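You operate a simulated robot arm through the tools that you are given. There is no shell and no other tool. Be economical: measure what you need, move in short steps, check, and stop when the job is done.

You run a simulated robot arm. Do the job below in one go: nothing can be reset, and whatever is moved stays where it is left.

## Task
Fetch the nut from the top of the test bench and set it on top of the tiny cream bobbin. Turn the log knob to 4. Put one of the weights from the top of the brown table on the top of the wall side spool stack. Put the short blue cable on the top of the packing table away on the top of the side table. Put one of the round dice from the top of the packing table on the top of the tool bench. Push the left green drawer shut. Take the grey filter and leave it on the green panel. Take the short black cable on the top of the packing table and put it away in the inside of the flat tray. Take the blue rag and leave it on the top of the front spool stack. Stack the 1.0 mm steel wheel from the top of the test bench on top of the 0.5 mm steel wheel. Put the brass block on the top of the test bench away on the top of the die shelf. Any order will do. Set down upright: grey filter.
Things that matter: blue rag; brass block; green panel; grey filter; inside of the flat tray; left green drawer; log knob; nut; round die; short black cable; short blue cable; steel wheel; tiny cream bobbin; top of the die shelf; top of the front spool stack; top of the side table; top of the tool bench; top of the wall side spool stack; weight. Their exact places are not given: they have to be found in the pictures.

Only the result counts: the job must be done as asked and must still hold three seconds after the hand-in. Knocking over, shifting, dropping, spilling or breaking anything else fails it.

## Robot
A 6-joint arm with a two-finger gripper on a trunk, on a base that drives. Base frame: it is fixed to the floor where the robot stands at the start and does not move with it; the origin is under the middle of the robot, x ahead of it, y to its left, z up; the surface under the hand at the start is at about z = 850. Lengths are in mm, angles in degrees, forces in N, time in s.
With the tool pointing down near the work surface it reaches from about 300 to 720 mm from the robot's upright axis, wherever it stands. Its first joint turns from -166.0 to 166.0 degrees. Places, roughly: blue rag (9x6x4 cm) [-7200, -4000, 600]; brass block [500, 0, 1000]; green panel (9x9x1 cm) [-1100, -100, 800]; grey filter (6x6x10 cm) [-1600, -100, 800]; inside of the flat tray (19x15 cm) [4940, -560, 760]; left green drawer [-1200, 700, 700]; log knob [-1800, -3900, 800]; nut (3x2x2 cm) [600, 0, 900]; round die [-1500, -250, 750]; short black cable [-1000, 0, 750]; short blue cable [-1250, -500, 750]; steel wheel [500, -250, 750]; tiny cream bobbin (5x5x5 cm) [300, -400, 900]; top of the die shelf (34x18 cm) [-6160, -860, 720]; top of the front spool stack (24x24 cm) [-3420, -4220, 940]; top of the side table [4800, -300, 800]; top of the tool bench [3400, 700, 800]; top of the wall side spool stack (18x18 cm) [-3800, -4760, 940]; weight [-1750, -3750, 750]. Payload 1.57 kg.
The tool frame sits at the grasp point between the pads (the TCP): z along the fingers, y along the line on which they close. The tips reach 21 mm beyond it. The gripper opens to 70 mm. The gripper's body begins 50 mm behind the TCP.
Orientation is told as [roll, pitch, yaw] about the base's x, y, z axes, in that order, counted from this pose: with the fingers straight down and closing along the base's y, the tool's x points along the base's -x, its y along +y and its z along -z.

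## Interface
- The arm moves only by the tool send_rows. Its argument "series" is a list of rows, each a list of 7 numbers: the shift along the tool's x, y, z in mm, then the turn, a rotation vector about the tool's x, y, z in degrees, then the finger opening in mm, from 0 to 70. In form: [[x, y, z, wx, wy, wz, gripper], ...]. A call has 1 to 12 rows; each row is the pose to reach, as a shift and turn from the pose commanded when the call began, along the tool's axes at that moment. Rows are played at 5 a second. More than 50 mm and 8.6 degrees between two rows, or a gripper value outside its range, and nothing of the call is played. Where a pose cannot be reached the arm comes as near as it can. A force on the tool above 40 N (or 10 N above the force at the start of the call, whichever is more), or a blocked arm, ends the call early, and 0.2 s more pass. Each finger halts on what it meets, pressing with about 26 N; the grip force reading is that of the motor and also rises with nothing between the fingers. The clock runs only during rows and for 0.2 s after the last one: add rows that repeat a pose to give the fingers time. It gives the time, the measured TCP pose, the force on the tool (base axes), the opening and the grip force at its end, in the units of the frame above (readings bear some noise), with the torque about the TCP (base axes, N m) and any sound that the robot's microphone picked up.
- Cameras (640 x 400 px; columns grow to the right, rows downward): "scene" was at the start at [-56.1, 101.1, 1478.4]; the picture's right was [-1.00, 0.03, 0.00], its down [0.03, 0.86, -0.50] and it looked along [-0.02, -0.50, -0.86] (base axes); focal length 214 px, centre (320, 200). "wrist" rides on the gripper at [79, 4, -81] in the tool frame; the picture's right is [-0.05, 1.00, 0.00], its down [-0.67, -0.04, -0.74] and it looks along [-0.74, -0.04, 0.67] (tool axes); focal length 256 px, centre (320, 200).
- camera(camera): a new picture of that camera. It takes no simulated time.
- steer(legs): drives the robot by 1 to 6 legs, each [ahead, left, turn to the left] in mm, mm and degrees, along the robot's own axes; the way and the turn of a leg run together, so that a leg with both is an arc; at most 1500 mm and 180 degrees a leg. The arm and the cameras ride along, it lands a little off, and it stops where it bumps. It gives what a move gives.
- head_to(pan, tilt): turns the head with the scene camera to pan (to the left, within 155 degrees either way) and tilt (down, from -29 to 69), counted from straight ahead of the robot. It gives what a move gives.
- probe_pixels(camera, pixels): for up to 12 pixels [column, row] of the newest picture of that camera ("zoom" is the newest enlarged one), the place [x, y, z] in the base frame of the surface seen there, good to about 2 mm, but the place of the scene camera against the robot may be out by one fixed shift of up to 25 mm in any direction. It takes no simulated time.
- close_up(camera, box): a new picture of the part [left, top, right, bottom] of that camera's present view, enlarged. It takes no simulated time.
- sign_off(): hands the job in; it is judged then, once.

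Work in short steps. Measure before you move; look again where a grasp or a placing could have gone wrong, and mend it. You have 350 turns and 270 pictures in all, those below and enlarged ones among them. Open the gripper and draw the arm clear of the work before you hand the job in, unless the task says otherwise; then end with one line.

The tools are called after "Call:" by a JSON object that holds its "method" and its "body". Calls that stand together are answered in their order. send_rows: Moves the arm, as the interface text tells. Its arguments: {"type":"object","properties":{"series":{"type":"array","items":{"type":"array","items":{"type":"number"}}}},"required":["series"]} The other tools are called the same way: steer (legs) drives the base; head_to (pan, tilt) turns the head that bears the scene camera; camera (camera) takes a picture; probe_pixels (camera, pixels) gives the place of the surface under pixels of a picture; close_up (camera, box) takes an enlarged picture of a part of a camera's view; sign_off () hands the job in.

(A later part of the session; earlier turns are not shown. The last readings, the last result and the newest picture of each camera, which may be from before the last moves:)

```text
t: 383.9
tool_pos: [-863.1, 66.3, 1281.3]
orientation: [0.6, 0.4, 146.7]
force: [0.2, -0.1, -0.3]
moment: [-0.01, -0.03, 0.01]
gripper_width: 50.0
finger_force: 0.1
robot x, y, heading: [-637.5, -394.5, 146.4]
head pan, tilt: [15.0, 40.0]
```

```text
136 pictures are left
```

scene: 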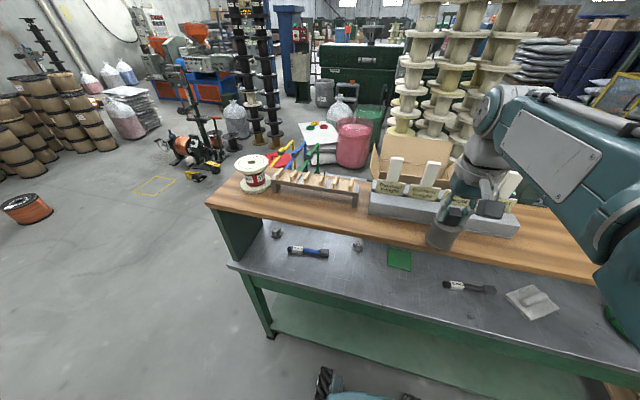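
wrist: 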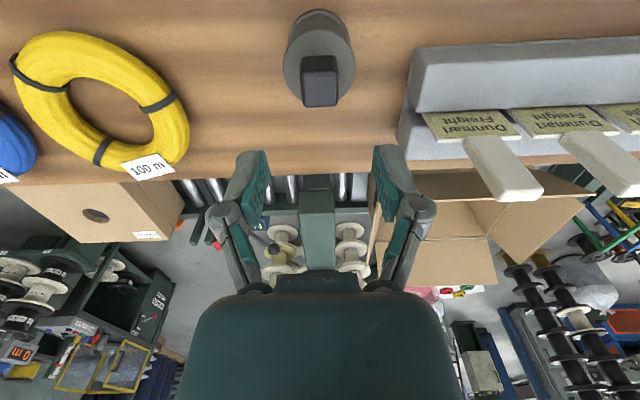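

Filter stands on the shelf. Reposition the base: back 130 and right 240 so the filter is straight ahead with room for a leaned tool.

Call:
{"method": "steer", "body": {"legs": [[-130, 0, 0], [0, -245, 0]]}}

Call:
{"method": "send_rows", "body": {"series": [[10, -10, 0, 0, -8, 0, 50], [20, -20, 0, 0, -16, 0, 50], [30, -30, 0, 0, -24, 0, 50], [40, -30, 0, 0, -32, 0, 50], [50, -30, 0, 0, -40, 0, 50], [50, -30, 0, 0, -48, 0, 50], [50, -30, 0, 0, -56, 0, 50], [50, -30, 0, 0, -64, 0, 50], [50, -30, 0, 0, -70, 0, 50], [50, -30, 0, 0, -70, 0, 50]]}}

Call:
{"method": "camera", "body": {"camera": "wrist"}}

```text
t: 386.6
tool_pos: [-626.5, 188.5, 1284.2]
orientation: [0.2, 0.2, 147.0]
force: [-0.2, -0.8, 0.0]
moment: [0.04, 0.0, 0.02]
gripper_width: 50.0
finger_force: 0.0
robot x, y, heading: [-394.2, -263.3, 146.9]
head pan, tilt: [15.0, 40.0]
```

```text
t: 388.8
tool_pos: [-563.2, 194.3, 1282.7]
orientation: [1.7, -70.0, 145.4]
force: [0.2, -0.1, -0.2]
moment: [0.01, -0.03, 0.02]
gripper_width: 49.9
finger_force: 0.1
robot x, y, heading: [-392.7, -263.5, 146.5]
head pan, tilt: [15.0, 40.0]
```

```text
135 pictures are left
```

wrist: 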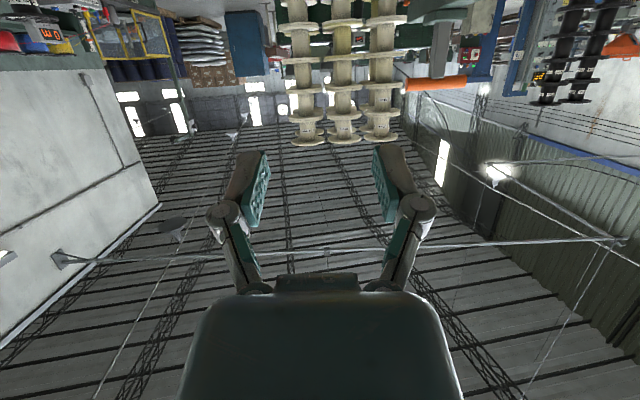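

Leaned 70°. Move left 275 mm, then down and near to the knob; verify with the scene camera.

Call:
{"method": "send_rows", "body": {"series": [[0, 45, 0, 0, 0, 0, 50], [0, 90, 0, 0, 0, 0, 50], [0, 135, 0, 0, 0, 0, 50], [0, 180, 0, 0, 0, 0, 50], [0, 225, 0, 0, 0, 0, 50], [0, 270, 0, 0, 0, 0, 50], [30, 275, 30, 0, 0, 0, 50], [60, 275, 65, 0, 0, 0, 50], [79, 275, 92, 0, 0, 0, 50], [79, 275, 92, 0, 0, 0, 50]]}}

Call:
{"method": "head_to", "body": {"pan": 0, "tilt": 40}}

Call:
{"method": "camera", "body": {"camera": "scene"}}

Call:
{"method": "camera", "body": {"camera": "wrist"}}

```text
t: 391.0
tool_pos: [-763.3, -10.7, 1173.4]
orientation: [-27.3, -65.6, 178.2]
force: [-0.2, 0.4, 1.3]
moment: [-0.04, -0.06, 0.06]
gripper_width: 50.0
finger_force: 0.0
out of reach, approached as far as the arm can: row 8, 9
robot x, y, heading: [-393.6, -264.5, 146.7]
head pan, tilt: [15.0, 40.0]
```

```text
t: 391.8
tool_pos: [-763.5, -12.7, 1174.2]
orientation: [-27.0, -65.7, 178.0]
force: [0.0, 0.2, -0.2]
moment: [0.02, 0.0, -0.01]
gripper_width: 49.9
finger_force: 0.0
robot x, y, heading: [-394.9, -263.6, 146.6]
head pan, tilt: [0.0, 40.0]
```

```text
134 pictures are left
```

scene: 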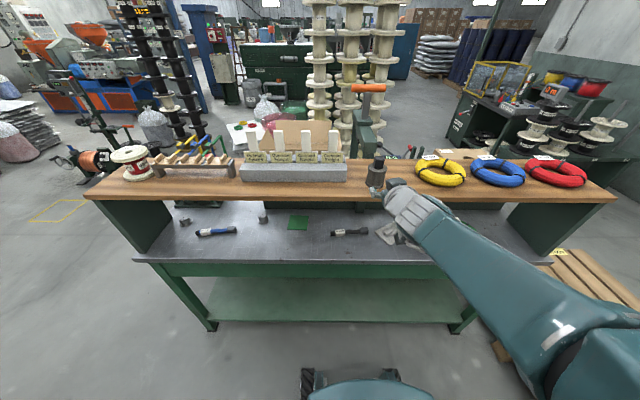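

```text
133 pictures are left
```

wrist: 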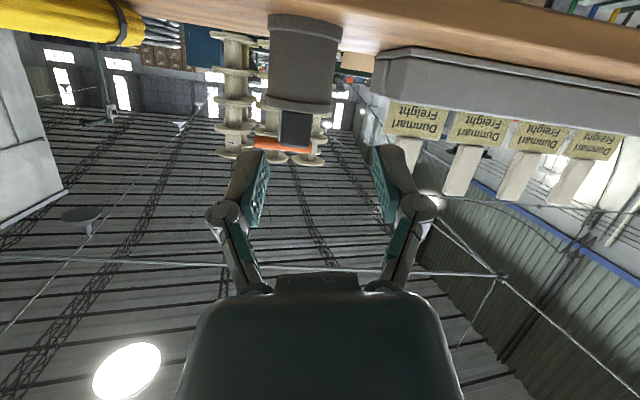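

Too close to the robot for that lean. Back the base by 160 mm, then re-level the pose.

Call:
{"method": "steer", "body": {"legs": [[-160, 0, 0]]}}

Call:
{"method": "send_rows", "body": {"series": [[0, 0, 0, 0, 0, 0, 50], [0, 0, 0, 0, 0, 0, 50]]}}

```text
t: 393.2
tool_pos: [-630.8, -94.1, 1178.4]
orientation: [1.6, -69.8, 145.6]
force: [-0.2, -0.3, -0.6]
moment: [-0.01, 0.01, -0.01]
gripper_width: 50.1
finger_force: 0.0
robot x, y, heading: [-263.2, -346.6, 147.0]
head pan, tilt: [0.0, 40.0]
```

```text
t: 393.8
tool_pos: [-630.9, -94.3, 1177.5]
orientation: [1.8, -69.8, 145.6]
force: [0.5, -0.4, -0.2]
moment: [0.01, -0.04, 0.01]
gripper_width: 50.1
finger_force: 0.1
robot x, y, heading: [-262.6, -346.9, 146.9]
head pan, tilt: [0.0, 40.0]
```

Orientation is correct now. Knob is 281 mm straight ahead; advance 190 mm and verify.

Call:
{"method": "send_rows", "body": {"series": [[-15.5, 0, 42, 0, 0, 0, 50], [-31, 0, 84.5, 0, 0, 0, 50], [-46.6, 0, 126.7, 0, 0, 0, 50], [-58, 0, 157.7, 0, 0, 0, 50], [-65.6, 0, 178, 0, 0, 0, 50], [-65.6, 0, 178, 0, 0, 0, 50]]}}

Call:
{"method": "camera", "body": {"camera": "wrist"}}

Call:
{"method": "close_up", "body": {"camera": "scene", "box": [280, 120, 480, 260]}}

```text
t: 395.2
tool_pos: [-790.7, 11.2, 1178.7]
orientation: [1.7, -69.7, 145.7]
force: [0.6, 0.5, 0.0]
moment: [0.0, 0.02, -0.02]
gripper_width: 50.3
finger_force: 0.1
robot x, y, heading: [-260.8, -349.6, 147.0]
head pan, tilt: [0.0, 40.0]
```

```text
132 pictures are left
```

wrist: 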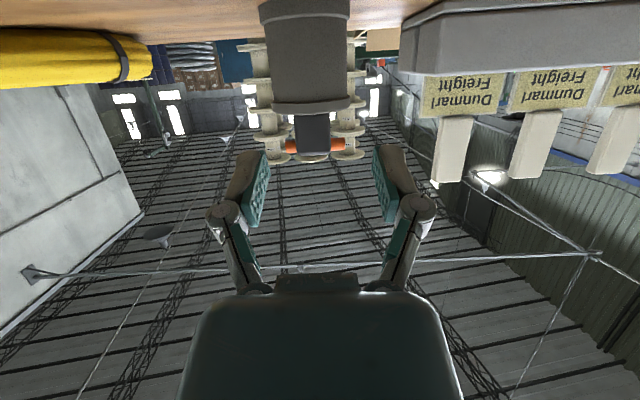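

```text
2.86 times, centred on (380, 190) of scene
```

zoom: 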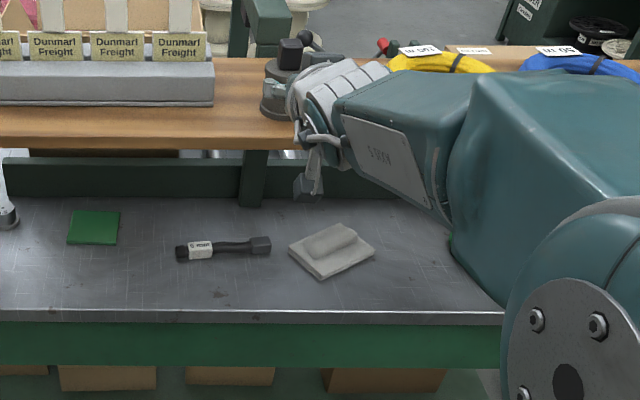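

The knob is visible at (312,133). Probe it.

Call:
{"method": "probe_pixels", "body": {"camera": "wrist", "pixels": [[312, 133], [298, 133], [327, 133], [312, 120], [312, 150], [275, 90], [345, 90]]}}

```text
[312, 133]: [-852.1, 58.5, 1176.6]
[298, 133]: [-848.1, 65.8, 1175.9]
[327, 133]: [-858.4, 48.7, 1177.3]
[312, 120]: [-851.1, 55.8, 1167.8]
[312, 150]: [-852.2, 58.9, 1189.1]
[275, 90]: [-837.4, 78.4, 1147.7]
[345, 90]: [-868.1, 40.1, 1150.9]
```

Advance 86 mm and grip.

Call:
{"method": "send_rows", "body": {"series": [[-13, -3, 38, 0, 0, 0, 50], [-24, -3, 66, 0, 0, 0, 50], [-29, -3, 80, 0, 0, 0, 50], [-29, -3, 80, 0, 0, 0, 30], [-29, -3, 80, 0, 0, 0, 10], [-29, -3, 80, 0, 0, 0, 10], [-29, -3, 80, 0, 0, 0, 10]]}}

Call:
{"method": "camera", "body": {"camera": "wrist"}}

```text
t: 396.8
tool_pos: [-861.4, 55.8, 1177.9]
orientation: [1.6, -69.8, 145.6]
force: [-1.6, 1.2, 2.8]
moment: [0.24, 0.05, 0.08]
gripper_width: 25.8
finger_force: 26.4
robot x, y, heading: [-257.8, -346.1, 146.6]
head pan, tilt: [0.0, 40.0]
```

```text
130 pictures are left
```

wrist: 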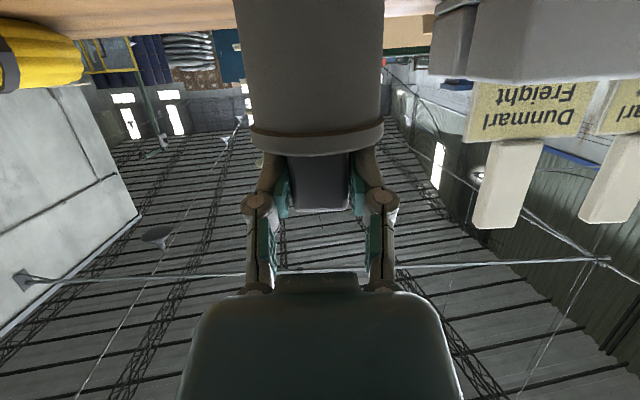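

Gripped with leaned tool (bottom 76.5 mm below TCP). Lift 45 mm, then back the base 200 mm.

Call:
{"method": "send_rows", "body": {"series": [[-9.4, 0, -3.5, 0, 0, 0, 10], [-28, 0, -10, 0, 0, 0, 10], [-42, 0, -15.5, 0, 0, 0, 10], [-42, 0, -15.5, 0, 0, 0, 10]]}}

Call:
{"method": "steer", "body": {"legs": [[-210, 0, 0], [0, 209, 0]]}}

Call:
{"method": "camera", "body": {"camera": "scene"}}

```text
t: 397.8
tool_pos: [-859.4, 57.0, 1223.1]
orientation: [1.7, -69.7, 145.5]
force: [0.0, -0.1, -1.5]
moment: [-0.02, -0.01, 0.02]
gripper_width: 25.7
finger_force: 26.0
out of reach, approached as far as the arm can: row 1
robot x, y, heading: [-260.0, -346.9, 146.6]
head pan, tilt: [0.0, 40.0]
```

```text
t: 399.3
tool_pos: [-748.3, -18.3, 1229.4]
orientation: [4.2, -70.2, 145.9]
force: [-0.6, 1.7, -2.4]
moment: [0.02, 0.01, 0.03]
gripper_width: 25.6
finger_force: 26.1
robot x, y, heading: [-132.9, -402.7, 150.4]
head pan, tilt: [0.0, 40.0]
stopped in leg 1: the robot was blocked; the commanded pose is now the measured one
```

```text
129 pictures are left
```

scene: 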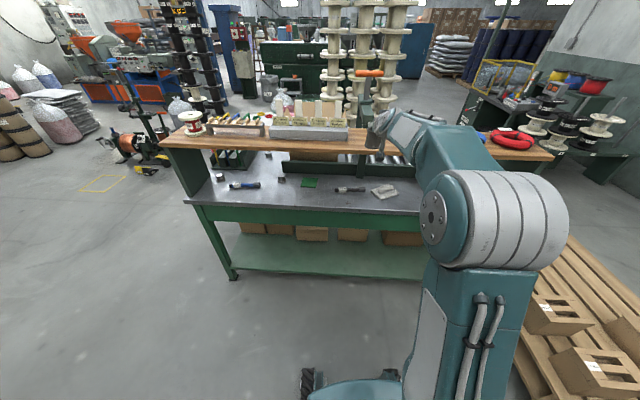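

Blocked behind (test bench); I'm at (-133,-403). Move 60 mm forward, correct heading, then shift left 200 mm.

Call:
{"method": "steer", "body": {"legs": [[60, 0, -3.5], [0, 200, 0]]}}

Call:
{"method": "camera", "body": {"camera": "scene"}}

```text
t: 401.5
tool_pos: [-879.0, -113.0, 1228.7]
orientation: [4.3, -70.2, 142.5]
force: [0.5, 0.5, -2.0]
moment: [-0.01, -0.04, 0.05]
gripper_width: 25.4
finger_force: 25.8
robot x, y, heading: [-298.2, -530.2, 146.8]
head pan, tilt: [0.0, 40.0]
```

```text
128 pictures are left
```

scene: 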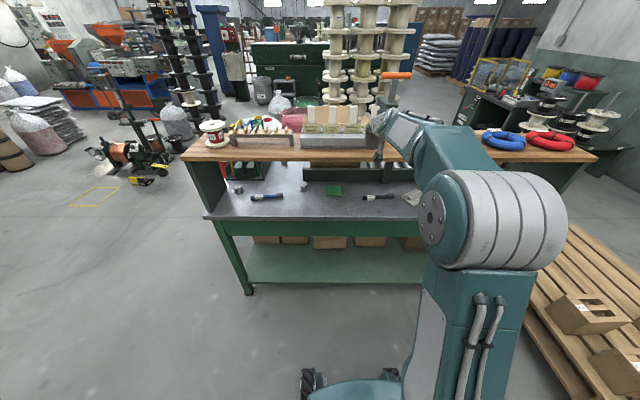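

Retract 62 mm, then lower to z≈905 in front of the bench.

Call:
{"method": "send_rows", "body": {"series": [[11, 0, -29, 0, 0, 0, 10], [21, 0, -58, 0, 0, 0, 10], [59, 0, -44.5, 0, 0, 0, 10], [96, 0, -31, 0, 0, 0, 10], [134, 0, -17, 0, 0, 0, 10], [171, 0, -3.5, 0, 0, 0, 10], [209, 0, 10, 0, 0, 0, 10], [247, 0, 24, 0, 0, 0, 10], [284, 0, 38, 0, 0, 0, 10], [324, 0, 52, 0, 0, 0, 10], [324, 0, 52, 0, 0, 0, 10]]}}

Call:
{"method": "camera", "body": {"camera": "scene"}}

Call:
{"method": "camera", "body": {"camera": "wrist"}}

```text
t: 403.9
tool_pos: [-798.5, -115.0, 932.7]
orientation: [4.7, -70.0, 143.0]
force: [0.3, -0.6, -1.5]
moment: [0.02, -0.01, 0.01]
gripper_width: 25.8
finger_force: 25.8
out of reach, approached as far as the arm can: row 3, 6, 7, 8, 9, 10, 11
robot x, y, heading: [-297.1, -532.8, 146.9]
head pan, tilt: [0.0, 40.0]
```

```text
127 pictures are left
```

scene: 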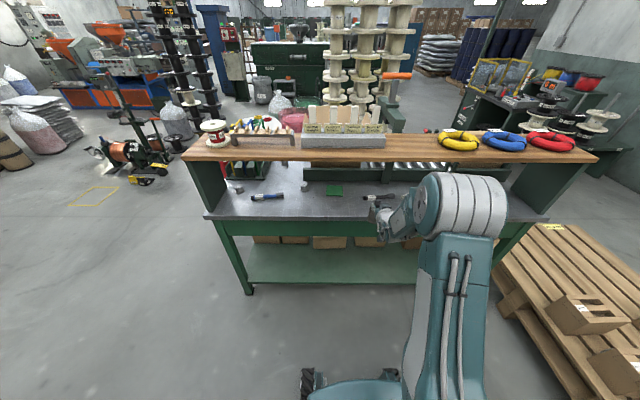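

```text
126 pictures are left
```

wrist: 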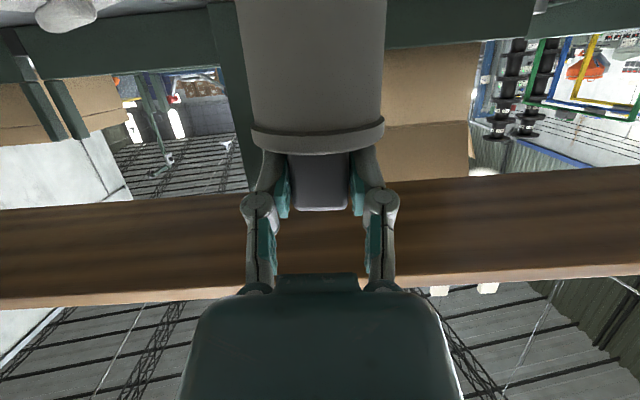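

The arm is near a limit there; try advancing forward at this height (it should become reachable farther out).

Call:
{"method": "send_rows", "body": {"series": [[-7, 0, 19, 0, 0, 0, 10], [-14, 0, 38, 0, 0, 0, 10], [-20, 0, 56, 0, 0, 0, 10], [-20, 0, 56, 0, 0, 0, 10]]}}

Call:
{"method": "camera", "body": {"camera": "wrist"}}

```text
t: 404.9
tool_pos: [-848.9, -81.1, 932.6]
orientation: [4.3, -70.1, 143.0]
force: [0.2, 0.5, -2.1]
moment: [-0.04, -0.05, -0.01]
gripper_width: 25.6
finger_force: 26.1
out of reach, approached as far as the arm can: row 1
robot x, y, heading: [-297.0, -530.8, 146.5]
head pan, tilt: [0.0, 40.0]
```

```text
125 pictures are left
```

wrist: 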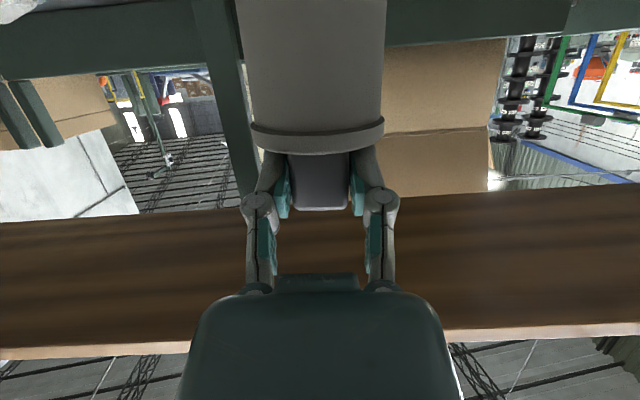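

Reachable here. Lower 28 mm more, and shift the base left 112 mm to line up with the panel.

Call:
{"method": "send_rows", "body": {"series": [[13, 0, 5, 0, 0, 0, 10], [26, 0, 9.6, 0, 0, 0, 10], [26, 0, 9.6, 0, 0, 0, 10]]}}

Call:
{"method": "steer", "body": {"legs": [[0, 112, 0]]}}

Call:
{"method": "camera", "body": {"camera": "scene"}}

```text
t: 405.7
tool_pos: [-846.9, -76.7, 906.2]
orientation: [4.3, -70.0, 142.9]
force: [-0.2, 0.2, -3.0]
moment: [-0.01, -0.03, 0.0]
gripper_width: 25.4
finger_force: 25.7
out of reach, approached as far as the arm can: row 1, 2, 3
robot x, y, heading: [-291.1, -531.9, 146.6]
head pan, tilt: [0.0, 40.0]
```

```text
t: 406.9
tool_pos: [-902.8, -163.4, 906.4]
orientation: [5.6, -70.0, 141.8]
force: [-0.5, 0.5, -1.5]
moment: [-0.01, -0.03, 0.04]
gripper_width: 25.7
finger_force: 26.1
robot x, y, heading: [-356.9, -623.5, 147.2]
head pan, tilt: [0.0, 40.0]
```

```text
124 pictures are left
```

scene: 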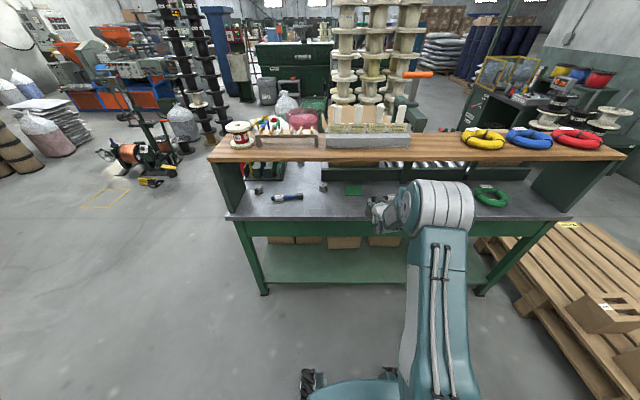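

Zoom on the filter and panel to measure them in the same picture.

Call:
{"method": "close_up", "body": {"camera": "scene", "box": [320, 165, 440, 255]}}

Call:
{"method": "probe_pixels", "body": {"camera": "scene", "pixels": [[354, 190], [347, 184], [362, 184], [346, 195], [363, 195], [323, 188], [258, 190], [288, 197], [376, 200], [374, 212]]}}

```text
4.44 times, centred on (380, 210) of scene
```

zoom: 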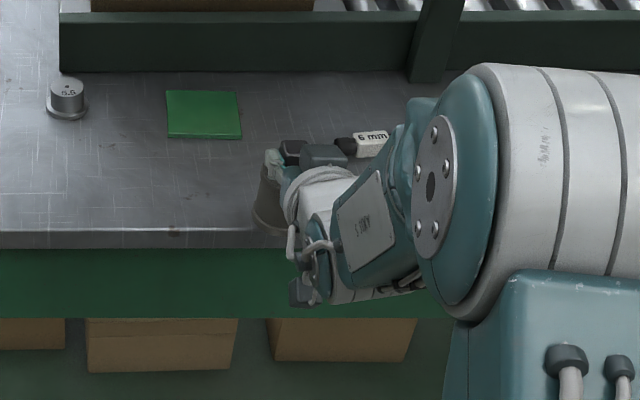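

```text
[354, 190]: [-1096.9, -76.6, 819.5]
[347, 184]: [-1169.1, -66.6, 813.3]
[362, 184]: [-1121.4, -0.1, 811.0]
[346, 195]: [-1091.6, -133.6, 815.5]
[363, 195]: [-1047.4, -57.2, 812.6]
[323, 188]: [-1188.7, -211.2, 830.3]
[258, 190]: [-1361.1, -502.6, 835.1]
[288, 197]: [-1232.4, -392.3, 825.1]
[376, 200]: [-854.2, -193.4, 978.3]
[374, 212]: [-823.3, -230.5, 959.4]
```

Call:
{"method": "probe_pixels", "body": {"camera": "zoom", "pixels": [[265, 200], [260, 215], [292, 147], [285, 150], [300, 150], [268, 180], [203, 115], [67, 85], [168, 92], [238, 137]]}}

```text
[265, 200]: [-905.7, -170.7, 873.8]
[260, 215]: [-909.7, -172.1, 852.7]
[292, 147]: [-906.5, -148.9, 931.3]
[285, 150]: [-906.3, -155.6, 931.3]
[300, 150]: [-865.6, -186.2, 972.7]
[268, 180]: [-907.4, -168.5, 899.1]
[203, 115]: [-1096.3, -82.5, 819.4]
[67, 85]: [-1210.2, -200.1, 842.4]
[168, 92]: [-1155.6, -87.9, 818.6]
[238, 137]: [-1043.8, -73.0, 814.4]
```

Relative measure: panel is 199 mm ahead and 50 mm left of the filter axis. Shift base left 49 and forward 165.

Call:
{"method": "steer", "body": {"legs": [[0, 49, 0], [165, 0, 0]]}}

Call:
{"method": "close_up", "body": {"camera": "scene", "box": [290, 165, 440, 275]}}

Call:
{"method": "camera", "body": {"camera": "wrist"}}

```text
t: 408.8
tool_pos: [-1074.7, -127.5, 908.3]
orientation: [3.3, -70.1, 144.0]
force: [-0.7, -0.4, -2.9]
moment: [0.02, 0.0, -0.01]
gripper_width: 25.3
finger_force: 26.1
robot x, y, heading: [-521.4, -577.6, 146.8]
head pan, tilt: [0.0, 40.0]
```

```text
3.64 times, centred on (365, 220) of scene
```

zoom: 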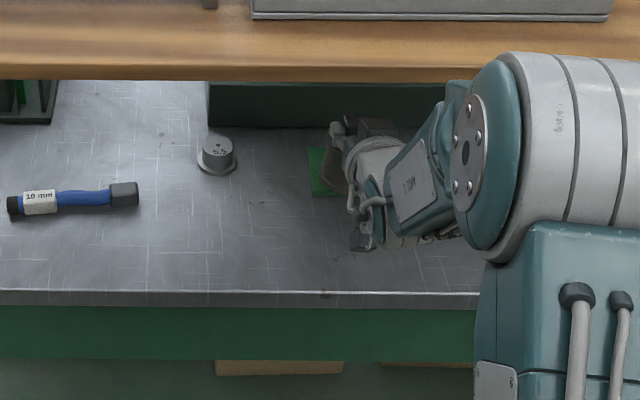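

```text
121 pictures are left
```

wrist: 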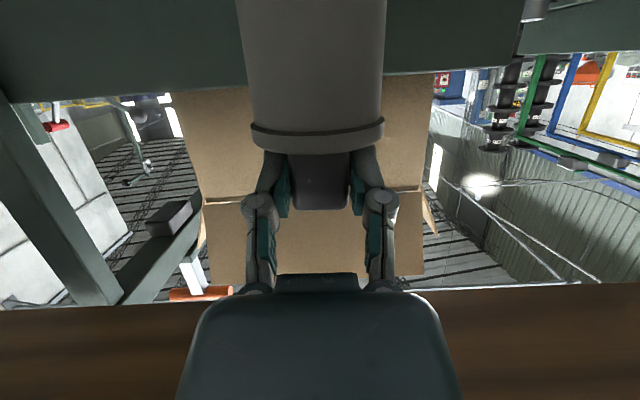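

Call:
{"method": "close_up", "body": {"camera": "scene", "box": [360, 190, 400, 220]}}

Call:
{"method": "probe_pixels", "body": {"camera": "zoom", "pixels": [[320, 200], [100, 100], [60, 60], [60, 260], [200, 100], [200, 200], [200, 300]]}}

```text
13.33 times, centred on (380, 205) of scene
```

zoom: 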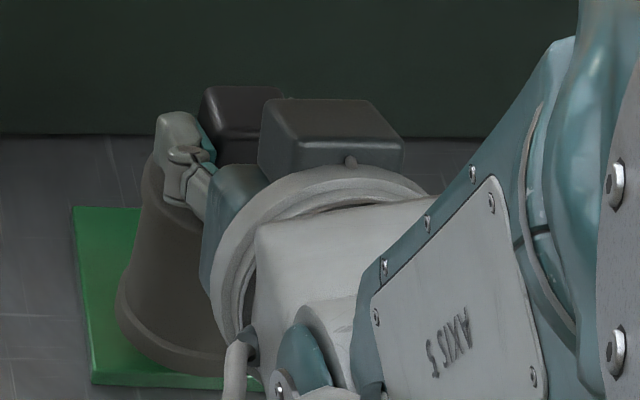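

```text
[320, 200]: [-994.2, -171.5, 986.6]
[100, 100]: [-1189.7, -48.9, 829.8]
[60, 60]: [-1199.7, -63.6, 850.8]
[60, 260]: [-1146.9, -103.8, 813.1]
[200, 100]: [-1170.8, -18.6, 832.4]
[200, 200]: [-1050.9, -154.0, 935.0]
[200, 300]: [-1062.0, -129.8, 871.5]
```

Filter needs 34 mm forward and 13 mm right, consistent with the world estimate. Do it with the arm.

Call:
{"method": "send_rows", "body": {"series": [[-5, -6, 15, 0, 0, 0, 10], [-11.5, -13, 31, 0, 0, 0, 10], [-11.5, -13, 31, 0, 0, 0, 10]]}}

Call:
{"method": "close_up", "body": {"camera": "scene", "box": [360, 180, 400, 210]}}

```text
t: 409.6
tool_pos: [-1094.1, -98.7, 907.2]
orientation: [3.5, -70.1, 143.8]
force: [0.6, 0.0, -2.4]
moment: [-0.01, -0.02, -0.03]
gripper_width: 25.3
finger_force: 26.0
robot x, y, heading: [-522.2, -575.1, 147.0]
head pan, tilt: [0.0, 40.0]
```

```text
13.33 times, centred on (380, 195) of scene
```

zoom: 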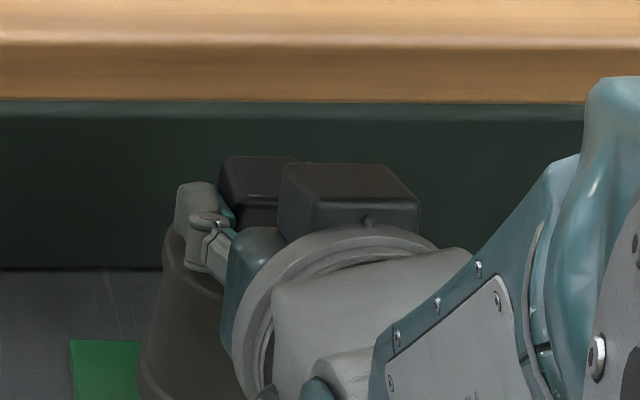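

Lower 18 mm, then small steps.

Call:
{"method": "send_rows", "body": {"series": [[9.4, 0, 3.4, 0, 0, 0, 10], [16.9, 0, 6.2, 0, 0, 0, 10], [16.9, 0, 6.2, 0, 0, 0, 10]]}}

Call:
{"method": "close_up", "body": {"camera": "scene", "box": [360, 185, 400, 215]}}

```text
t: 410.4
tool_pos: [-1094.0, -96.9, 890.2]
orientation: [3.7, -70.1, 143.5]
force: [0.0, -0.6, -1.6]
moment: [-0.01, 0.02, -0.01]
gripper_width: 25.6
finger_force: 26.0
robot x, y, heading: [-518.2, -572.0, 146.8]
head pan, tilt: [0.0, 40.0]
```

```text
13.33 times, centred on (380, 200) of scene
```

zoom: 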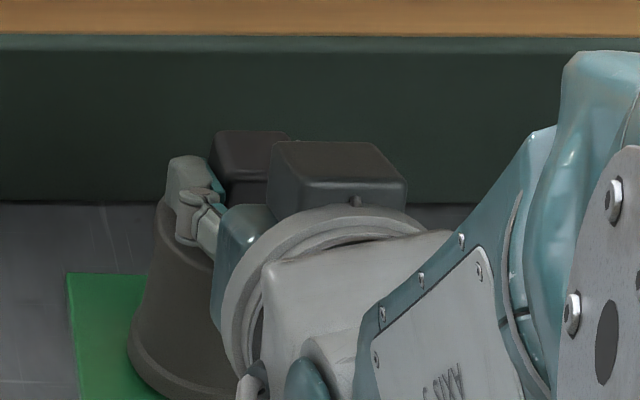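

Well centred. Lower on in small steps until contact.

Call:
{"method": "send_rows", "body": {"series": [[1.9, 0, 0.7, 0, 0, 0, 10], [3.8, 0, 1.4, 0, 0, 0, 10], [5.6, 0, 2, 0, 0, 0, 10], [5.6, 0, 2, 0, 0, 0, 10]]}}

```text
t: 411.4
tool_pos: [-1095.5, -98.3, 887.1]
orientation: [3.5, -70.5, 143.8]
force: [-0.6, -2.7, 15.1]
moment: [0.08, -0.19, 0.0]
gripper_width: 26.0
finger_force: 26.4
robot x, y, heading: [-522.5, -574.1, 147.1]
head pan, tilt: [0.0, 40.0]
```

Contact (≈17 N). Open and withdraw along the tool axis.

Call:
{"method": "send_rows", "body": {"series": [[0, 0, 0, 0, 0, 0, 26], [0, 0, 0, 0, 0, 0, 40], [0, 0, 0, 0, 0, 0, 55], [0, 0, 0, 0, 0, 0, 55], [-1, 0, -15, 0, 0, 0, 55], [-1, 0, -35, 0, 0, 0, 55], [0, 0, -60, 0, 0, 0, 55], [0, 0, -60, 0, 0, 0, 55]]}}

Call:
{"method": "camera", "body": {"camera": "wrist"}}

Call:
{"method": "close_up", "body": {"camera": "scene", "box": [340, 170, 440, 245]}}

```text
t: 413.2
tool_pos: [-1046.4, -126.9, 904.4]
orientation: [3.7, -70.1, 143.5]
force: [0.7, -0.2, -0.7]
moment: [0.02, 0.01, -0.02]
gripper_width: 55.3
finger_force: 0.0
robot x, y, heading: [-521.6, -577.4, 147.1]
head pan, tilt: [0.0, 40.0]
```

```text
117 pictures are left
```

wrist: 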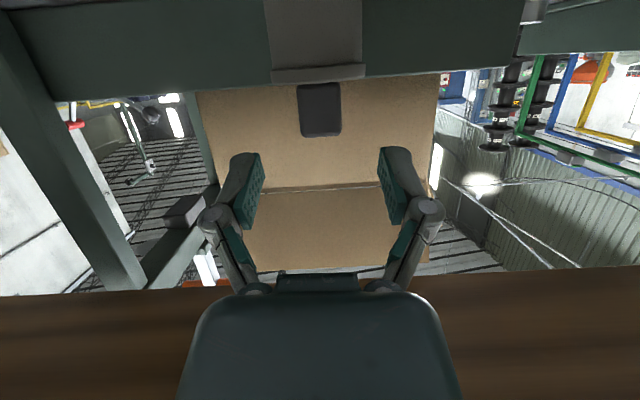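

```text
5.33 times, centred on (390, 208) of scene
```

zoom: 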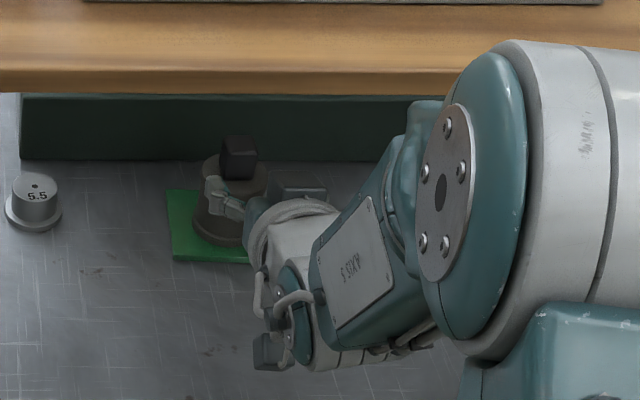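

Filter stands on the panel. Back the base 170 mm, then straighten the tool to test other wrist configurations.

Call:
{"method": "steer", "body": {"legs": [[-170, 0, 0]]}}

Call:
{"method": "send_rows", "body": {"series": [[-20, 0, -10, 0, 8, 0, 55], [-45, 0, -20, 0, 16, 0, 55], [-70, 0, -30, 0, 24, 0, 55], [-95, 0, -40, 0, 32, 0, 55], [-120, 0, -50, 0, 40, 0, 55], [-145, 0, -60, 0, 48, 0, 55], [-170, 0, -70, 0, 56, 0, 55], [-190, 0, -80, 0, 64, 0, 55], [-190, 0, -80, 0, 70, 0, 55], [-190, 0, -80, 0, 70, 0, 55]]}}

Call:
{"method": "camera", "body": {"camera": "wrist"}}

```text
t: 414.7
tool_pos: [-901.7, -220.1, 905.1]
orientation: [3.7, -70.1, 143.5]
force: [-1.3, -0.1, -0.6]
moment: [0.01, -0.02, -0.01]
gripper_width: 55.1
finger_force: 0.1
robot x, y, heading: [-377.5, -671.6, 147.0]
head pan, tilt: [0.0, 40.0]
```

```text
t: 416.9
tool_pos: [-890.2, -223.5, 1112.7]
orientation: [1.2, -0.1, 146.9]
force: [0.9, -0.2, 0.3]
moment: [-0.01, 0.0, 0.0]
gripper_width: 54.9
finger_force: 0.0
out of reach, approached as far as the arm can: row 3, 4
robot x, y, heading: [-374.6, -666.2, 146.8]
head pan, tilt: [0.0, 40.0]
```

```text
115 pictures are left
```

wrist: 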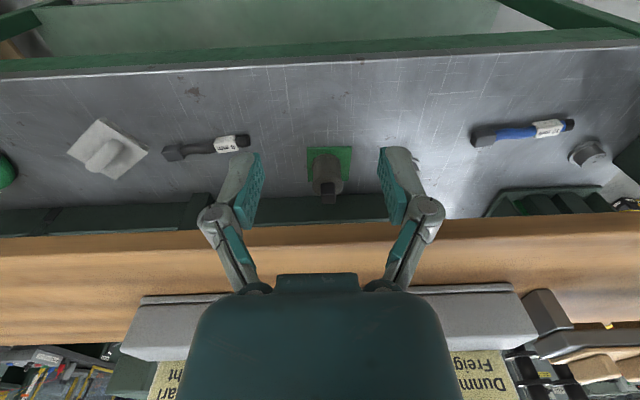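

Now the wrist camera sees the bench under the shelf. Probe cables, panel/filter, bench and shelf edges.

Call:
{"method": "probe_pixels", "body": {"camera": "wrist", "pixels": [[205, 148], [235, 143], [172, 153], [520, 131], [550, 128], [485, 136], [320, 68], [320, 238], [312, 155], [347, 152], [326, 172], [590, 152]]}}

Call:
{"method": "close_up", "body": {"camera": "wrist", "box": [150, 110, 270, 190]}}

Call:
{"method": "close_up", "body": {"camera": "wrist", "box": [460, 100, 620, 190]}}

```text
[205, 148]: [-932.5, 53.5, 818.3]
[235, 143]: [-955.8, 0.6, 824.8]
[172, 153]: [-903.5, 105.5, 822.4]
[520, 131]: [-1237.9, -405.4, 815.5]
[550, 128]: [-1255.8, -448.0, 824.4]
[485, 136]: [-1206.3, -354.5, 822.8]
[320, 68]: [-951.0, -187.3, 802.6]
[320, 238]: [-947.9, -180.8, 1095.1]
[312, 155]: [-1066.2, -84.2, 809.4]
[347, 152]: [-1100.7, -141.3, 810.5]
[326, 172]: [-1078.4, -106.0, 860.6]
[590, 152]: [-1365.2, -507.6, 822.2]
```

```text
5.00 times, centred on (210, 150) of wrist
```

zoom: 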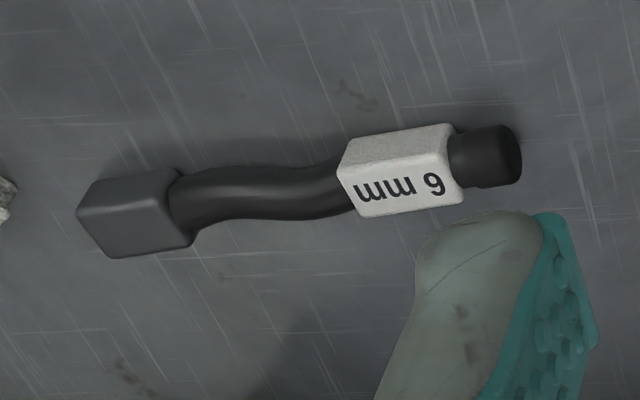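

```text
4.00 times, centred on (540, 145) of wrist
```

zoom: 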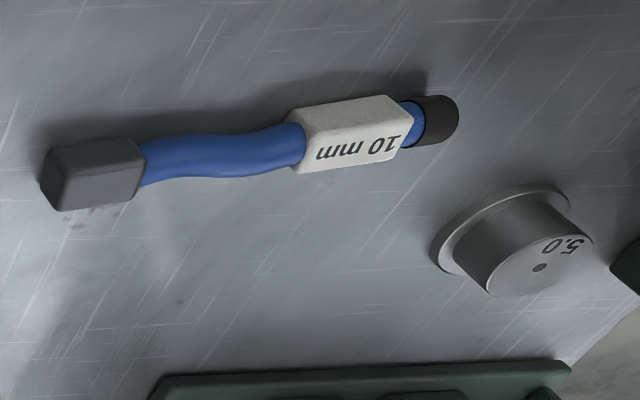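

Cables lie ~112-118 mm deep under the shelf, parallel to the edge. I test flipping the tool by 180° about its axis (camera on top) so I can lean it steeply.

Call:
{"method": "send_rows", "body": {"series": [[0, 0, 0, 0, 0, 8, 55], [0, 0, 0, 0, 0, 16, 55], [0, 0, 0, 0, 0, 24, 55], [0, 0, 0, 0, 0, 32, 55], [0, 0, 0, 0, 0, 40, 55], [0, 0, 0, 0, 0, 48, 55], [0, 0, 0, 0, 0, 56, 55], [0, 0, 0, 0, 0, 64, 55], [0, 0, 0, 0, 0, 72, 55], [0, 0, 0, 0, 0, 80, 55], [0, 0, 0, 0, 0, 88, 55], [0, 0, 0, 0, 0, 90, 55]]}}

Call:
{"method": "send_rows", "body": {"series": [[0, 0, 0, 0, 0, 8, 55], [0, 0, 0, 0, 0, 16, 55], [0, 0, 0, 0, 0, 24, 55], [0, 0, 0, 0, 0, 32, 55], [0, 0, 0, 0, 0, 40, 55], [0, 0, 0, 0, 0, 48, 55], [0, 0, 0, 0, 0, 56, 55], [0, 0, 0, 0, 0, 64, 55], [0, 0, 0, 0, 0, 72, 55], [0, 0, 0, 0, 0, 80, 55], [0, 0, 0, 0, 0, 88, 55], [0, 0, 0, 0, 0, 90, 55]]}}

```text
t: 419.5
tool_pos: [-891.4, -221.0, 1113.0]
orientation: [0.2, 1.3, 56.8]
force: [-0.4, -0.4, 0.6]
moment: [-0.02, 0.0, 0.02]
gripper_width: 55.2
finger_force: 0.0
robot x, y, heading: [-373.9, -669.5, 146.7]
head pan, tilt: [0.0, 40.0]
```

```text
t: 422.1
tool_pos: [-890.1, -222.4, 1112.3]
orientation: [-1.3, 0.2, -33.3]
force: [-0.4, 1.2, -0.8]
moment: [0.03, 0.03, -0.03]
gripper_width: 54.9
finger_force: 0.1
robot x, y, heading: [-376.4, -668.6, 146.6]
head pan, tilt: [0.0, 40.0]
```

Flip works. For the blue cable I'll stand to its right and reach 45° to the left. First retract and raise the arm, then move the base to (-508,-252).

Call:
{"method": "send_rows", "body": {"series": [[-30, 0, -30, 0, 0, 0, 55], [-60, 0, -60, 0, 0, 0, 55], [-90, 0, -90, 0, 0, 0, 55], [-120, 0, -120, 0, 0, 0, 55], [-155, 0, -140, 0, 0, 0, 55], [-195, 0, -140, 0, 0, 0, 55], [-225, 0, -140, 0, 0, 0, 55], [-225, 0, -140, 0, 0, 0, 55]]}}

Call:
{"method": "steer", "body": {"legs": [[0, -276, 0], [320, 0, 0]]}}

```text
t: 423.9
tool_pos: [-700.0, -343.1, 1253.2]
orientation: [-1.2, 0.2, -33.1]
force: [-0.6, 0.2, 0.2]
moment: [0.05, 0.01, -0.04]
gripper_width: 55.0
finger_force: 0.1
robot x, y, heading: [-374.5, -668.3, 146.8]
head pan, tilt: [0.0, 40.0]
```

```text
t: 427.6
tool_pos: [-818.9, 58.5, 1253.3]
orientation: [-1.2, 0.1, -32.9]
force: [-0.2, 0.8, -0.5]
moment: [0.01, -0.03, 0.0]
gripper_width: 55.1
finger_force: 0.0
robot x, y, heading: [-496.9, -268.2, 147.0]
head pan, tilt: [0.0, 40.0]
```

Cable is at local (544 fwd, 520 left). Swing the arm left to (385,368) with 44° azimuth at height.

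Call:
{"method": "send_rows", "body": {"series": [[-35, 0, 0, 0, 0, 0, 50], [-63, -20, 0, 0, 0, -4, 50], [-63, -65, 0, 0, 0, -8, 50], [-63, -110, 0, 0, 0, -13, 50], [-63, -155, 0, 0, 0, -18, 50], [-63, -200, 0, 0, 0, -23, 50], [-63, -245, 0, 0, 0, -28, 50], [-63, -290, 0, 0, 0, -33, 50], [-63, -335, 0, 0, 0, -38, 50], [-63, -380, 0, 0, 0, -43, 50], [-63, -425, 0, 0, 0, -44, 50], [-63, -467, 0, 0, 0, -44, 50]]}}

```text
t: 430.2
tool_pos: [-1024.9, -306.5, 1257.5]
orientation: [-0.9, 1.0, 12.9]
force: [0.0, 0.2, 0.2]
moment: [0.02, 0.01, -0.01]
gripper_width: 50.3
finger_force: 0.1
out of reach, approached as far as the arm can: row 7, 8, 9, 10, 11, 12
robot x, y, heading: [-494.3, -266.5, 146.8]
head pan, tilt: [0.0, 40.0]
```

Left side is limited; the right side is the arm's natural side. Bring the arm back to centre.

Call:
{"method": "send_rows", "body": {"series": [[-33, 27, 0, 0, 0, 4, 50], [-66, 53, 0, 0, 0, 8, 50], [-99, 80, 0, 0, 0, 13, 50], [-132, 106, 0, 0, 0, 18, 50], [-165, 133, 0, 0, 0, 22, 50], [-197, 160, 0, 0, 0, 26, 50], [-230, 186, 0, 0, 0, 31, 50], [-263, 213, 0, 0, 0, 35, 50], [-296, 240, 0, 0, 0, 40, 50], [-329, 266, 0, 0, 0, 45, 50], [-329, 266, 0, 0, 0, 45, 50]]}}

```text
t: 432.6
tool_pos: [-748.8, 20.1, 1250.9]
orientation: [-1.4, 0.2, -34.0]
force: [-0.3, -0.6, -0.2]
moment: [-0.01, -0.04, 0.0]
gripper_width: 50.0
finger_force: 0.1
out of reach, approached as far as the arm can: row 1, 2, 3, 4
robot x, y, heading: [-493.2, -269.0, 146.9]
head pan, tilt: [0.0, 40.0]
```

Call:
{"method": "steer", "body": {"legs": [[0, 493, 0], [15, 0, 0]]}}

Call:
{"method": "send_rows", "body": {"series": [[0, 30, 0, 0, 0, 4, 50], [0, 70, 0, 0, 0, 10, 50], [0, 110, 0, 0, 0, 16, 50], [0, 150, 0, 0, 0, 22, 50], [0, 190, 0, 0, 0, 28, 50], [0, 230, 0, 0, 0, 36, 50], [0, 265, 0, 0, 0, 44, 50], [0, 265, 0, 0, 0, 44, 50]]}}

```text
t: 435.8
tool_pos: [-1030.6, -379.5, 1250.9]
orientation: [-1.2, 0.2, -34.7]
force: [-0.8, -0.2, 0.5]
moment: [-0.02, -0.02, 0.03]
gripper_width: 50.0
finger_force: 0.1
robot x, y, heading: [-779.4, -664.3, 146.2]
head pan, tilt: [0.0, 40.0]
```

```text
t: 437.6
tool_pos: [-842.1, -158.2, 1241.6]
orientation: [-1.3, -0.8, -77.5]
force: [0.6, 0.4, 0.7]
moment: [0.0, -0.06, -0.01]
gripper_width: 50.2
finger_force: 0.1
out of reach, approached as far as the arm can: row 7, 8
robot x, y, heading: [-777.8, -670.4, 146.3]
head pan, tilt: [0.0, 40.0]
```

Orientation fine (limit was height). Lean the tool +62° and then lower in front of the bench.

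Call:
{"method": "send_rows", "body": {"series": [[1, -10, 10, 0, 8, 0, 50], [2, -20, 20, 0, 16, 0, 50], [3, -30, 30, 0, 24, 0, 50], [4, -44, 40, 0, 32, 0, 50], [5, -44, 50, 0, 40, 0, 50], [5, -44, 60, 0, 48, 0, 50], [5, -44, 70, 0, 56, 0, 50], [5, -44, 80, 0, 62, 0, 50], [5, -44, 125, 0, 62, 0, 50], [5, -44, 170, 0, 62, 0, 50], [5, -44, 215, 0, 62, 0, 50], [5, -44, 215, 0, 62, 0, 50]]}}

Call:
{"method": "camera", "body": {"camera": "wrist"}}

Call:
{"method": "camera", "body": {"camera": "scene"}}

```text
t: 440.2
tool_pos: [-876.9, -161.5, 1029.9]
orientation: [4.1, 60.4, -70.1]
force: [4.1, 1.6, 0.8]
moment: [-0.12, 0.18, 0.13]
gripper_width: 50.0
finger_force: 0.1
out of reach, approached as far as the arm can: row 1, 2, 3, 4, 5, 6, 9, 10, 11, 12
robot x, y, heading: [-776.4, -668.6, 146.2]
head pan, tilt: [0.0, 40.0]
```

```text
112 pictures are left
```

wrist: 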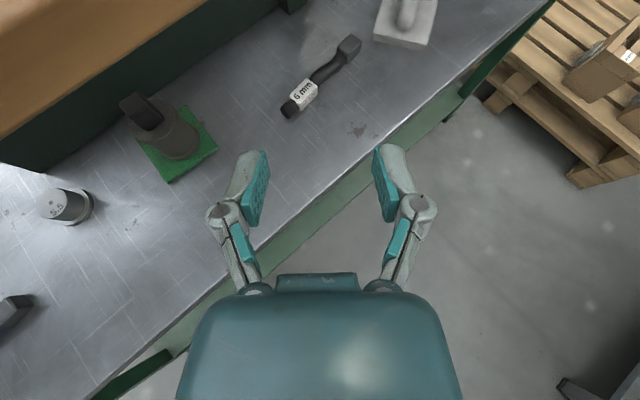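

```text
111 pictures are left
```

scene: 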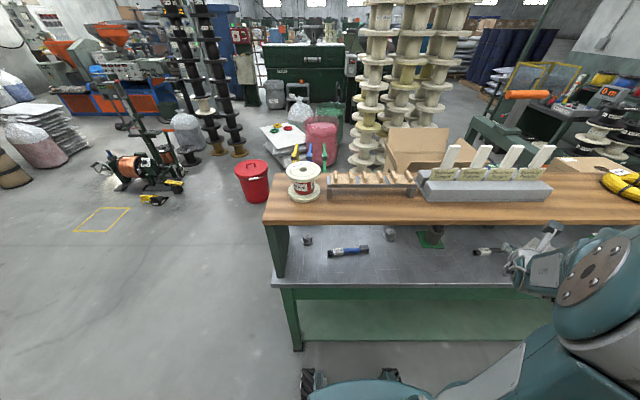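

The view now shows cable, filter and bench from above. Lower vertically by 130 mm.

Call:
{"method": "send_rows", "body": {"series": [[-26, 0, 15, 0, 0, 0, 50], [-52, 0, 30, 0, 0, 0, 50], [-78, 0, 45, 0, 0, 0, 50], [-104, 0, 60, 0, 0, 0, 50], [-112, 0, 65, 0, 0, 0, 50], [-112, 0, 65, 0, 0, 0, 50]]}}

Call:
{"method": "camera", "body": {"camera": "wrist"}}

```text
t: 441.6
tool_pos: [-845.7, -150.6, 909.7]
orientation: [-3.6, 61.0, -80.5]
force: [-0.3, -1.7, 0.5]
moment: [0.06, 0.02, 0.0]
gripper_width: 50.2
finger_force: 0.0
out of reach, approached as far as the arm can: row 1, 2, 3, 4, 5, 6
robot x, y, heading: [-779.5, -664.5, 146.0]
head pan, tilt: [0.0, 40.0]
```

```text
110 pictures are left
```

wrist: 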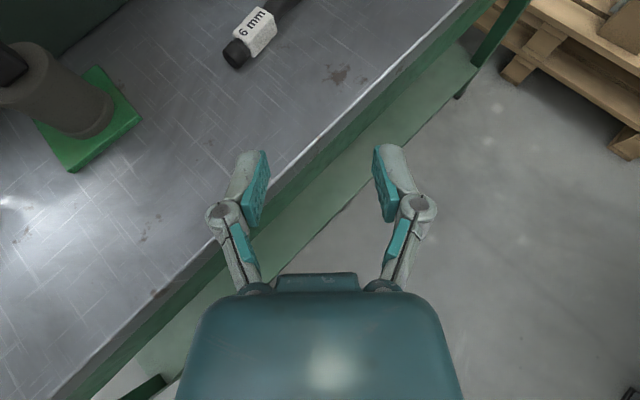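

Too close again for this lean; back the base 200 mm opposite to the reach direction, then extend the arm.

Call:
{"method": "steer", "body": {"legs": [[-144, 139, 0]]}}

Call:
{"method": "send_rows", "body": {"series": [[20, 0, 36, 0, 0, 0, 50], [40, 0, 72, 0, 0, 0, 50], [60, 0, 108, 0, 0, 0, 50], [80, 0, 144, 0, 0, 0, 50], [90, 0, 162, 0, 0, 0, 50], [90, 0, 162, 0, 0, 0, 50]]}}

Call:
{"method": "camera", "body": {"camera": "wrist"}}

```text
t: 443.2
tool_pos: [-799.4, -344.8, 909.2]
orientation: [-3.9, 60.8, -80.7]
force: [1.0, 0.4, 0.0]
moment: [0.0, 0.02, 0.04]
gripper_width: 50.0
finger_force: 0.1
robot x, y, heading: [-733.6, -863.5, 146.1]
head pan, tilt: [0.0, 40.0]
```

```text
t: 444.6
tool_pos: [-842.1, -164.7, 908.3]
orientation: [-3.5, 60.9, -80.5]
force: [0.9, 0.0, -0.3]
moment: [-0.01, 0.02, -0.03]
gripper_width: 49.9
finger_force: 0.0
robot x, y, heading: [-731.6, -866.0, 146.1]
head pan, tilt: [0.0, 40.0]
```

```text
109 pictures are left
```

wrist: 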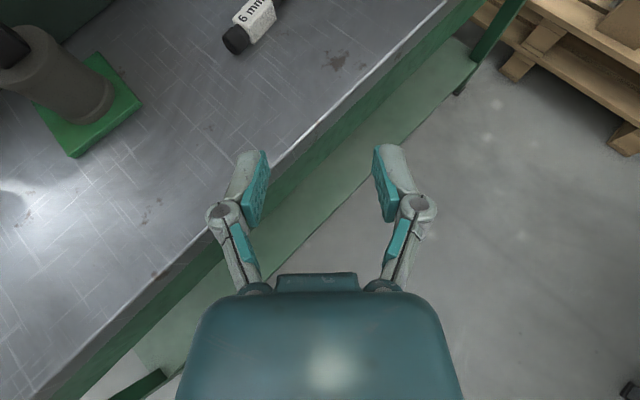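

Good. Shift 53 mm left, lower to z≈850.

Call:
{"method": "send_rows", "body": {"series": [[-17, -18, 9, 0, 0, 0, 50], [-34, -36, 19, 0, 0, 0, 50], [-51, -53, 28, 0, 0, 0, 50], [-51, -53, 28, 0, 0, 0, 50]]}}

Call:
{"method": "camera", "body": {"camera": "wrist"}}

```text
t: 445.6
tool_pos: [-871.3, -165.6, 861.1]
orientation: [-5.4, 60.4, -80.4]
force: [-0.5, 0.4, 1.0]
moment: [0.02, -0.02, -0.01]
gripper_width: 49.9
finger_force: 0.0
out of reach, approached as far as the arm can: row 2, 3, 4
robot x, y, heading: [-734.3, -864.8, 146.0]
head pan, tilt: [0.0, 40.0]
```

```text
108 pictures are left
```

wrist: 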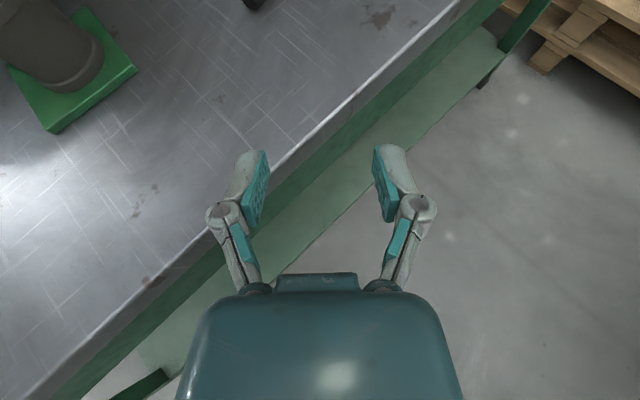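

Extend 80 mm along the reach direction, where lower heights should be reachable, and correct roll.

Call:
{"method": "send_rows", "body": {"series": [[13, 0, 23, 0, 0, 0, 50], [26, 0, 46, 0, 0, 0, 50], [39, 0, 70, 0, 0, 0, 50], [39, 0, 70, 0, 0, 0, 50]]}}

Call:
{"method": "send_rows", "body": {"series": [[-10, 0, 5.5, 0, 0, 0, 50], [-20, 0, 11, 0, 0, 0, 50], [-20, 0, 11, 0, 0, 0, 50]]}}

Call:
{"method": "camera", "body": {"camera": "wrist"}}

```text
t: 446.6
tool_pos: [-887.8, -87.0, 860.9]
orientation: [-3.8, 60.9, -80.5]
force: [-0.2, 1.1, -0.6]
moment: [0.0, 0.02, -0.03]
gripper_width: 50.0
finger_force: 0.2
out of reach, approached as far as the arm can: row 1
robot x, y, heading: [-734.8, -867.2, 146.3]
head pan, tilt: [0.0, 40.0]
```

```text
t: 447.4
tool_pos: [-888.4, -86.6, 838.1]
orientation: [-4.1, 60.8, -80.5]
force: [-0.9, -0.8, 0.1]
moment: [0.01, -0.03, -0.04]
gripper_width: 50.0
finger_force: 0.0
robot x, y, heading: [-736.7, -864.2, 146.0]
head pan, tilt: [0.0, 40.0]
```

```text
107 pictures are left
```

wrist: 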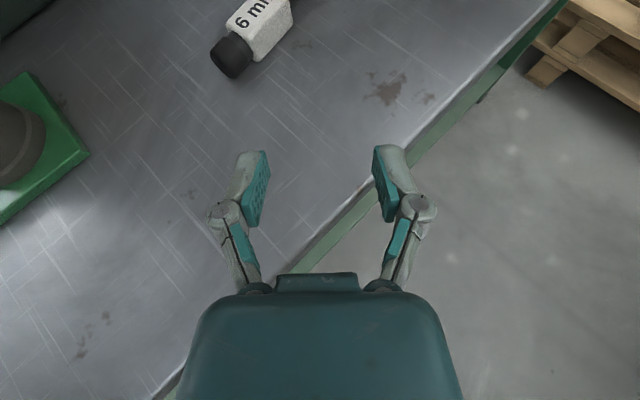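

Shift 21 mm left and advance the base 120 mm along the reach direction.

Call:
{"method": "send_rows", "body": {"series": [[0, -10, 0, 0, 0, 0, 50], [0, -21, 0, 0, 0, 0, 50], [0, -21, 0, 0, 0, 0, 50]]}}

Call:
{"method": "steer", "body": {"legs": [[79, -83, 0]]}}

Call:
{"method": "camera", "body": {"camera": "wrist"}}

```text
t: 448.2
tool_pos: [-900.1, -84.8, 841.9]
orientation: [-4.5, 60.5, -80.4]
force: [0.2, -0.3, -0.2]
moment: [0.02, 0.01, 0.01]
gripper_width: 50.2
finger_force: 0.1
out of reach, approached as far as the arm can: row 1, 2, 3
robot x, y, heading: [-736.8, -864.4, 146.2]
head pan, tilt: [0.0, 40.0]
```

```text
t: 449.5
tool_pos: [-925.4, 20.9, 845.7]
orientation: [-4.3, 60.9, -80.4]
force: [-0.6, 0.1, 0.7]
moment: [0.02, -0.06, -0.07]
gripper_width: 50.2
finger_force: 0.0
robot x, y, heading: [-755.7, -756.4, 146.3]
head pan, tilt: [0.0, 40.0]
```

```text
106 pictures are left
```

wrist: 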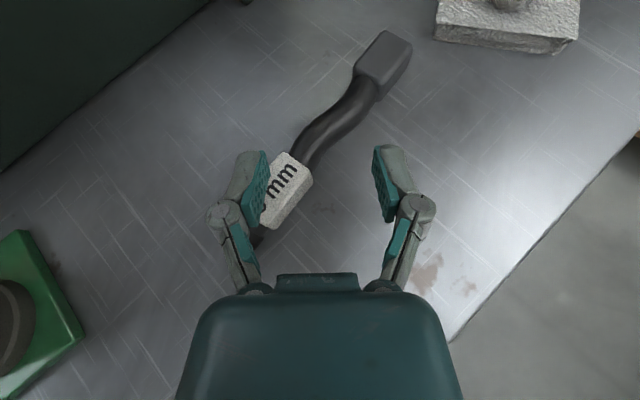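

Need ~30 mm further and 5 mm right; use a small base move, then lower.

Call:
{"method": "steer", "body": {"legs": [[24, -19, 0]]}}

Call:
{"method": "send_rows", "body": {"series": [[-7, 0, 4, 0, 0, 0, 50], [-14, 0, 7.5, 0, 0, 0, 50], [-14, 0, 7.5, 0, 0, 0, 50]]}}

Call:
{"method": "camera", "body": {"camera": "wrist"}}

```text
t: 450.3
tool_pos: [-934.5, 51.2, 844.3]
orientation: [-4.7, 60.8, -80.7]
force: [-0.3, -0.2, -0.2]
moment: [-0.02, 0.02, -0.06]
gripper_width: 50.0
finger_force: 0.1
robot x, y, heading: [-768.9, -731.9, 146.3]
head pan, tilt: [0.0, 40.0]
```

```text
t: 451.1
tool_pos: [-933.4, 52.4, 826.2]
orientation: [-5.1, 60.8, -80.8]
force: [-0.2, -0.5, -0.6]
moment: [0.0, 0.0, 0.01]
gripper_width: 50.0
finger_force: 0.0
robot x, y, heading: [-767.3, -733.5, 145.8]
head pan, tilt: [0.0, 40.0]
```

```text
105 pictures are left
```

wrist: 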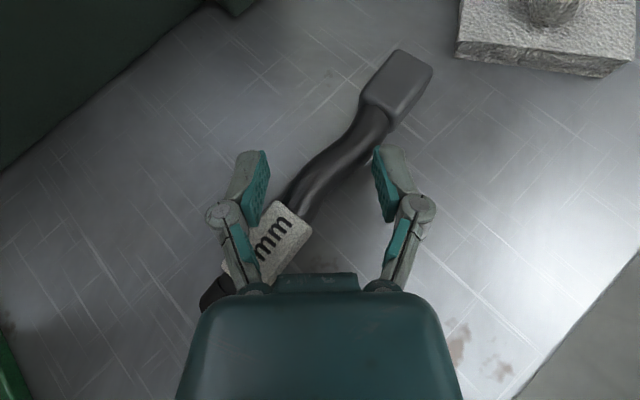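

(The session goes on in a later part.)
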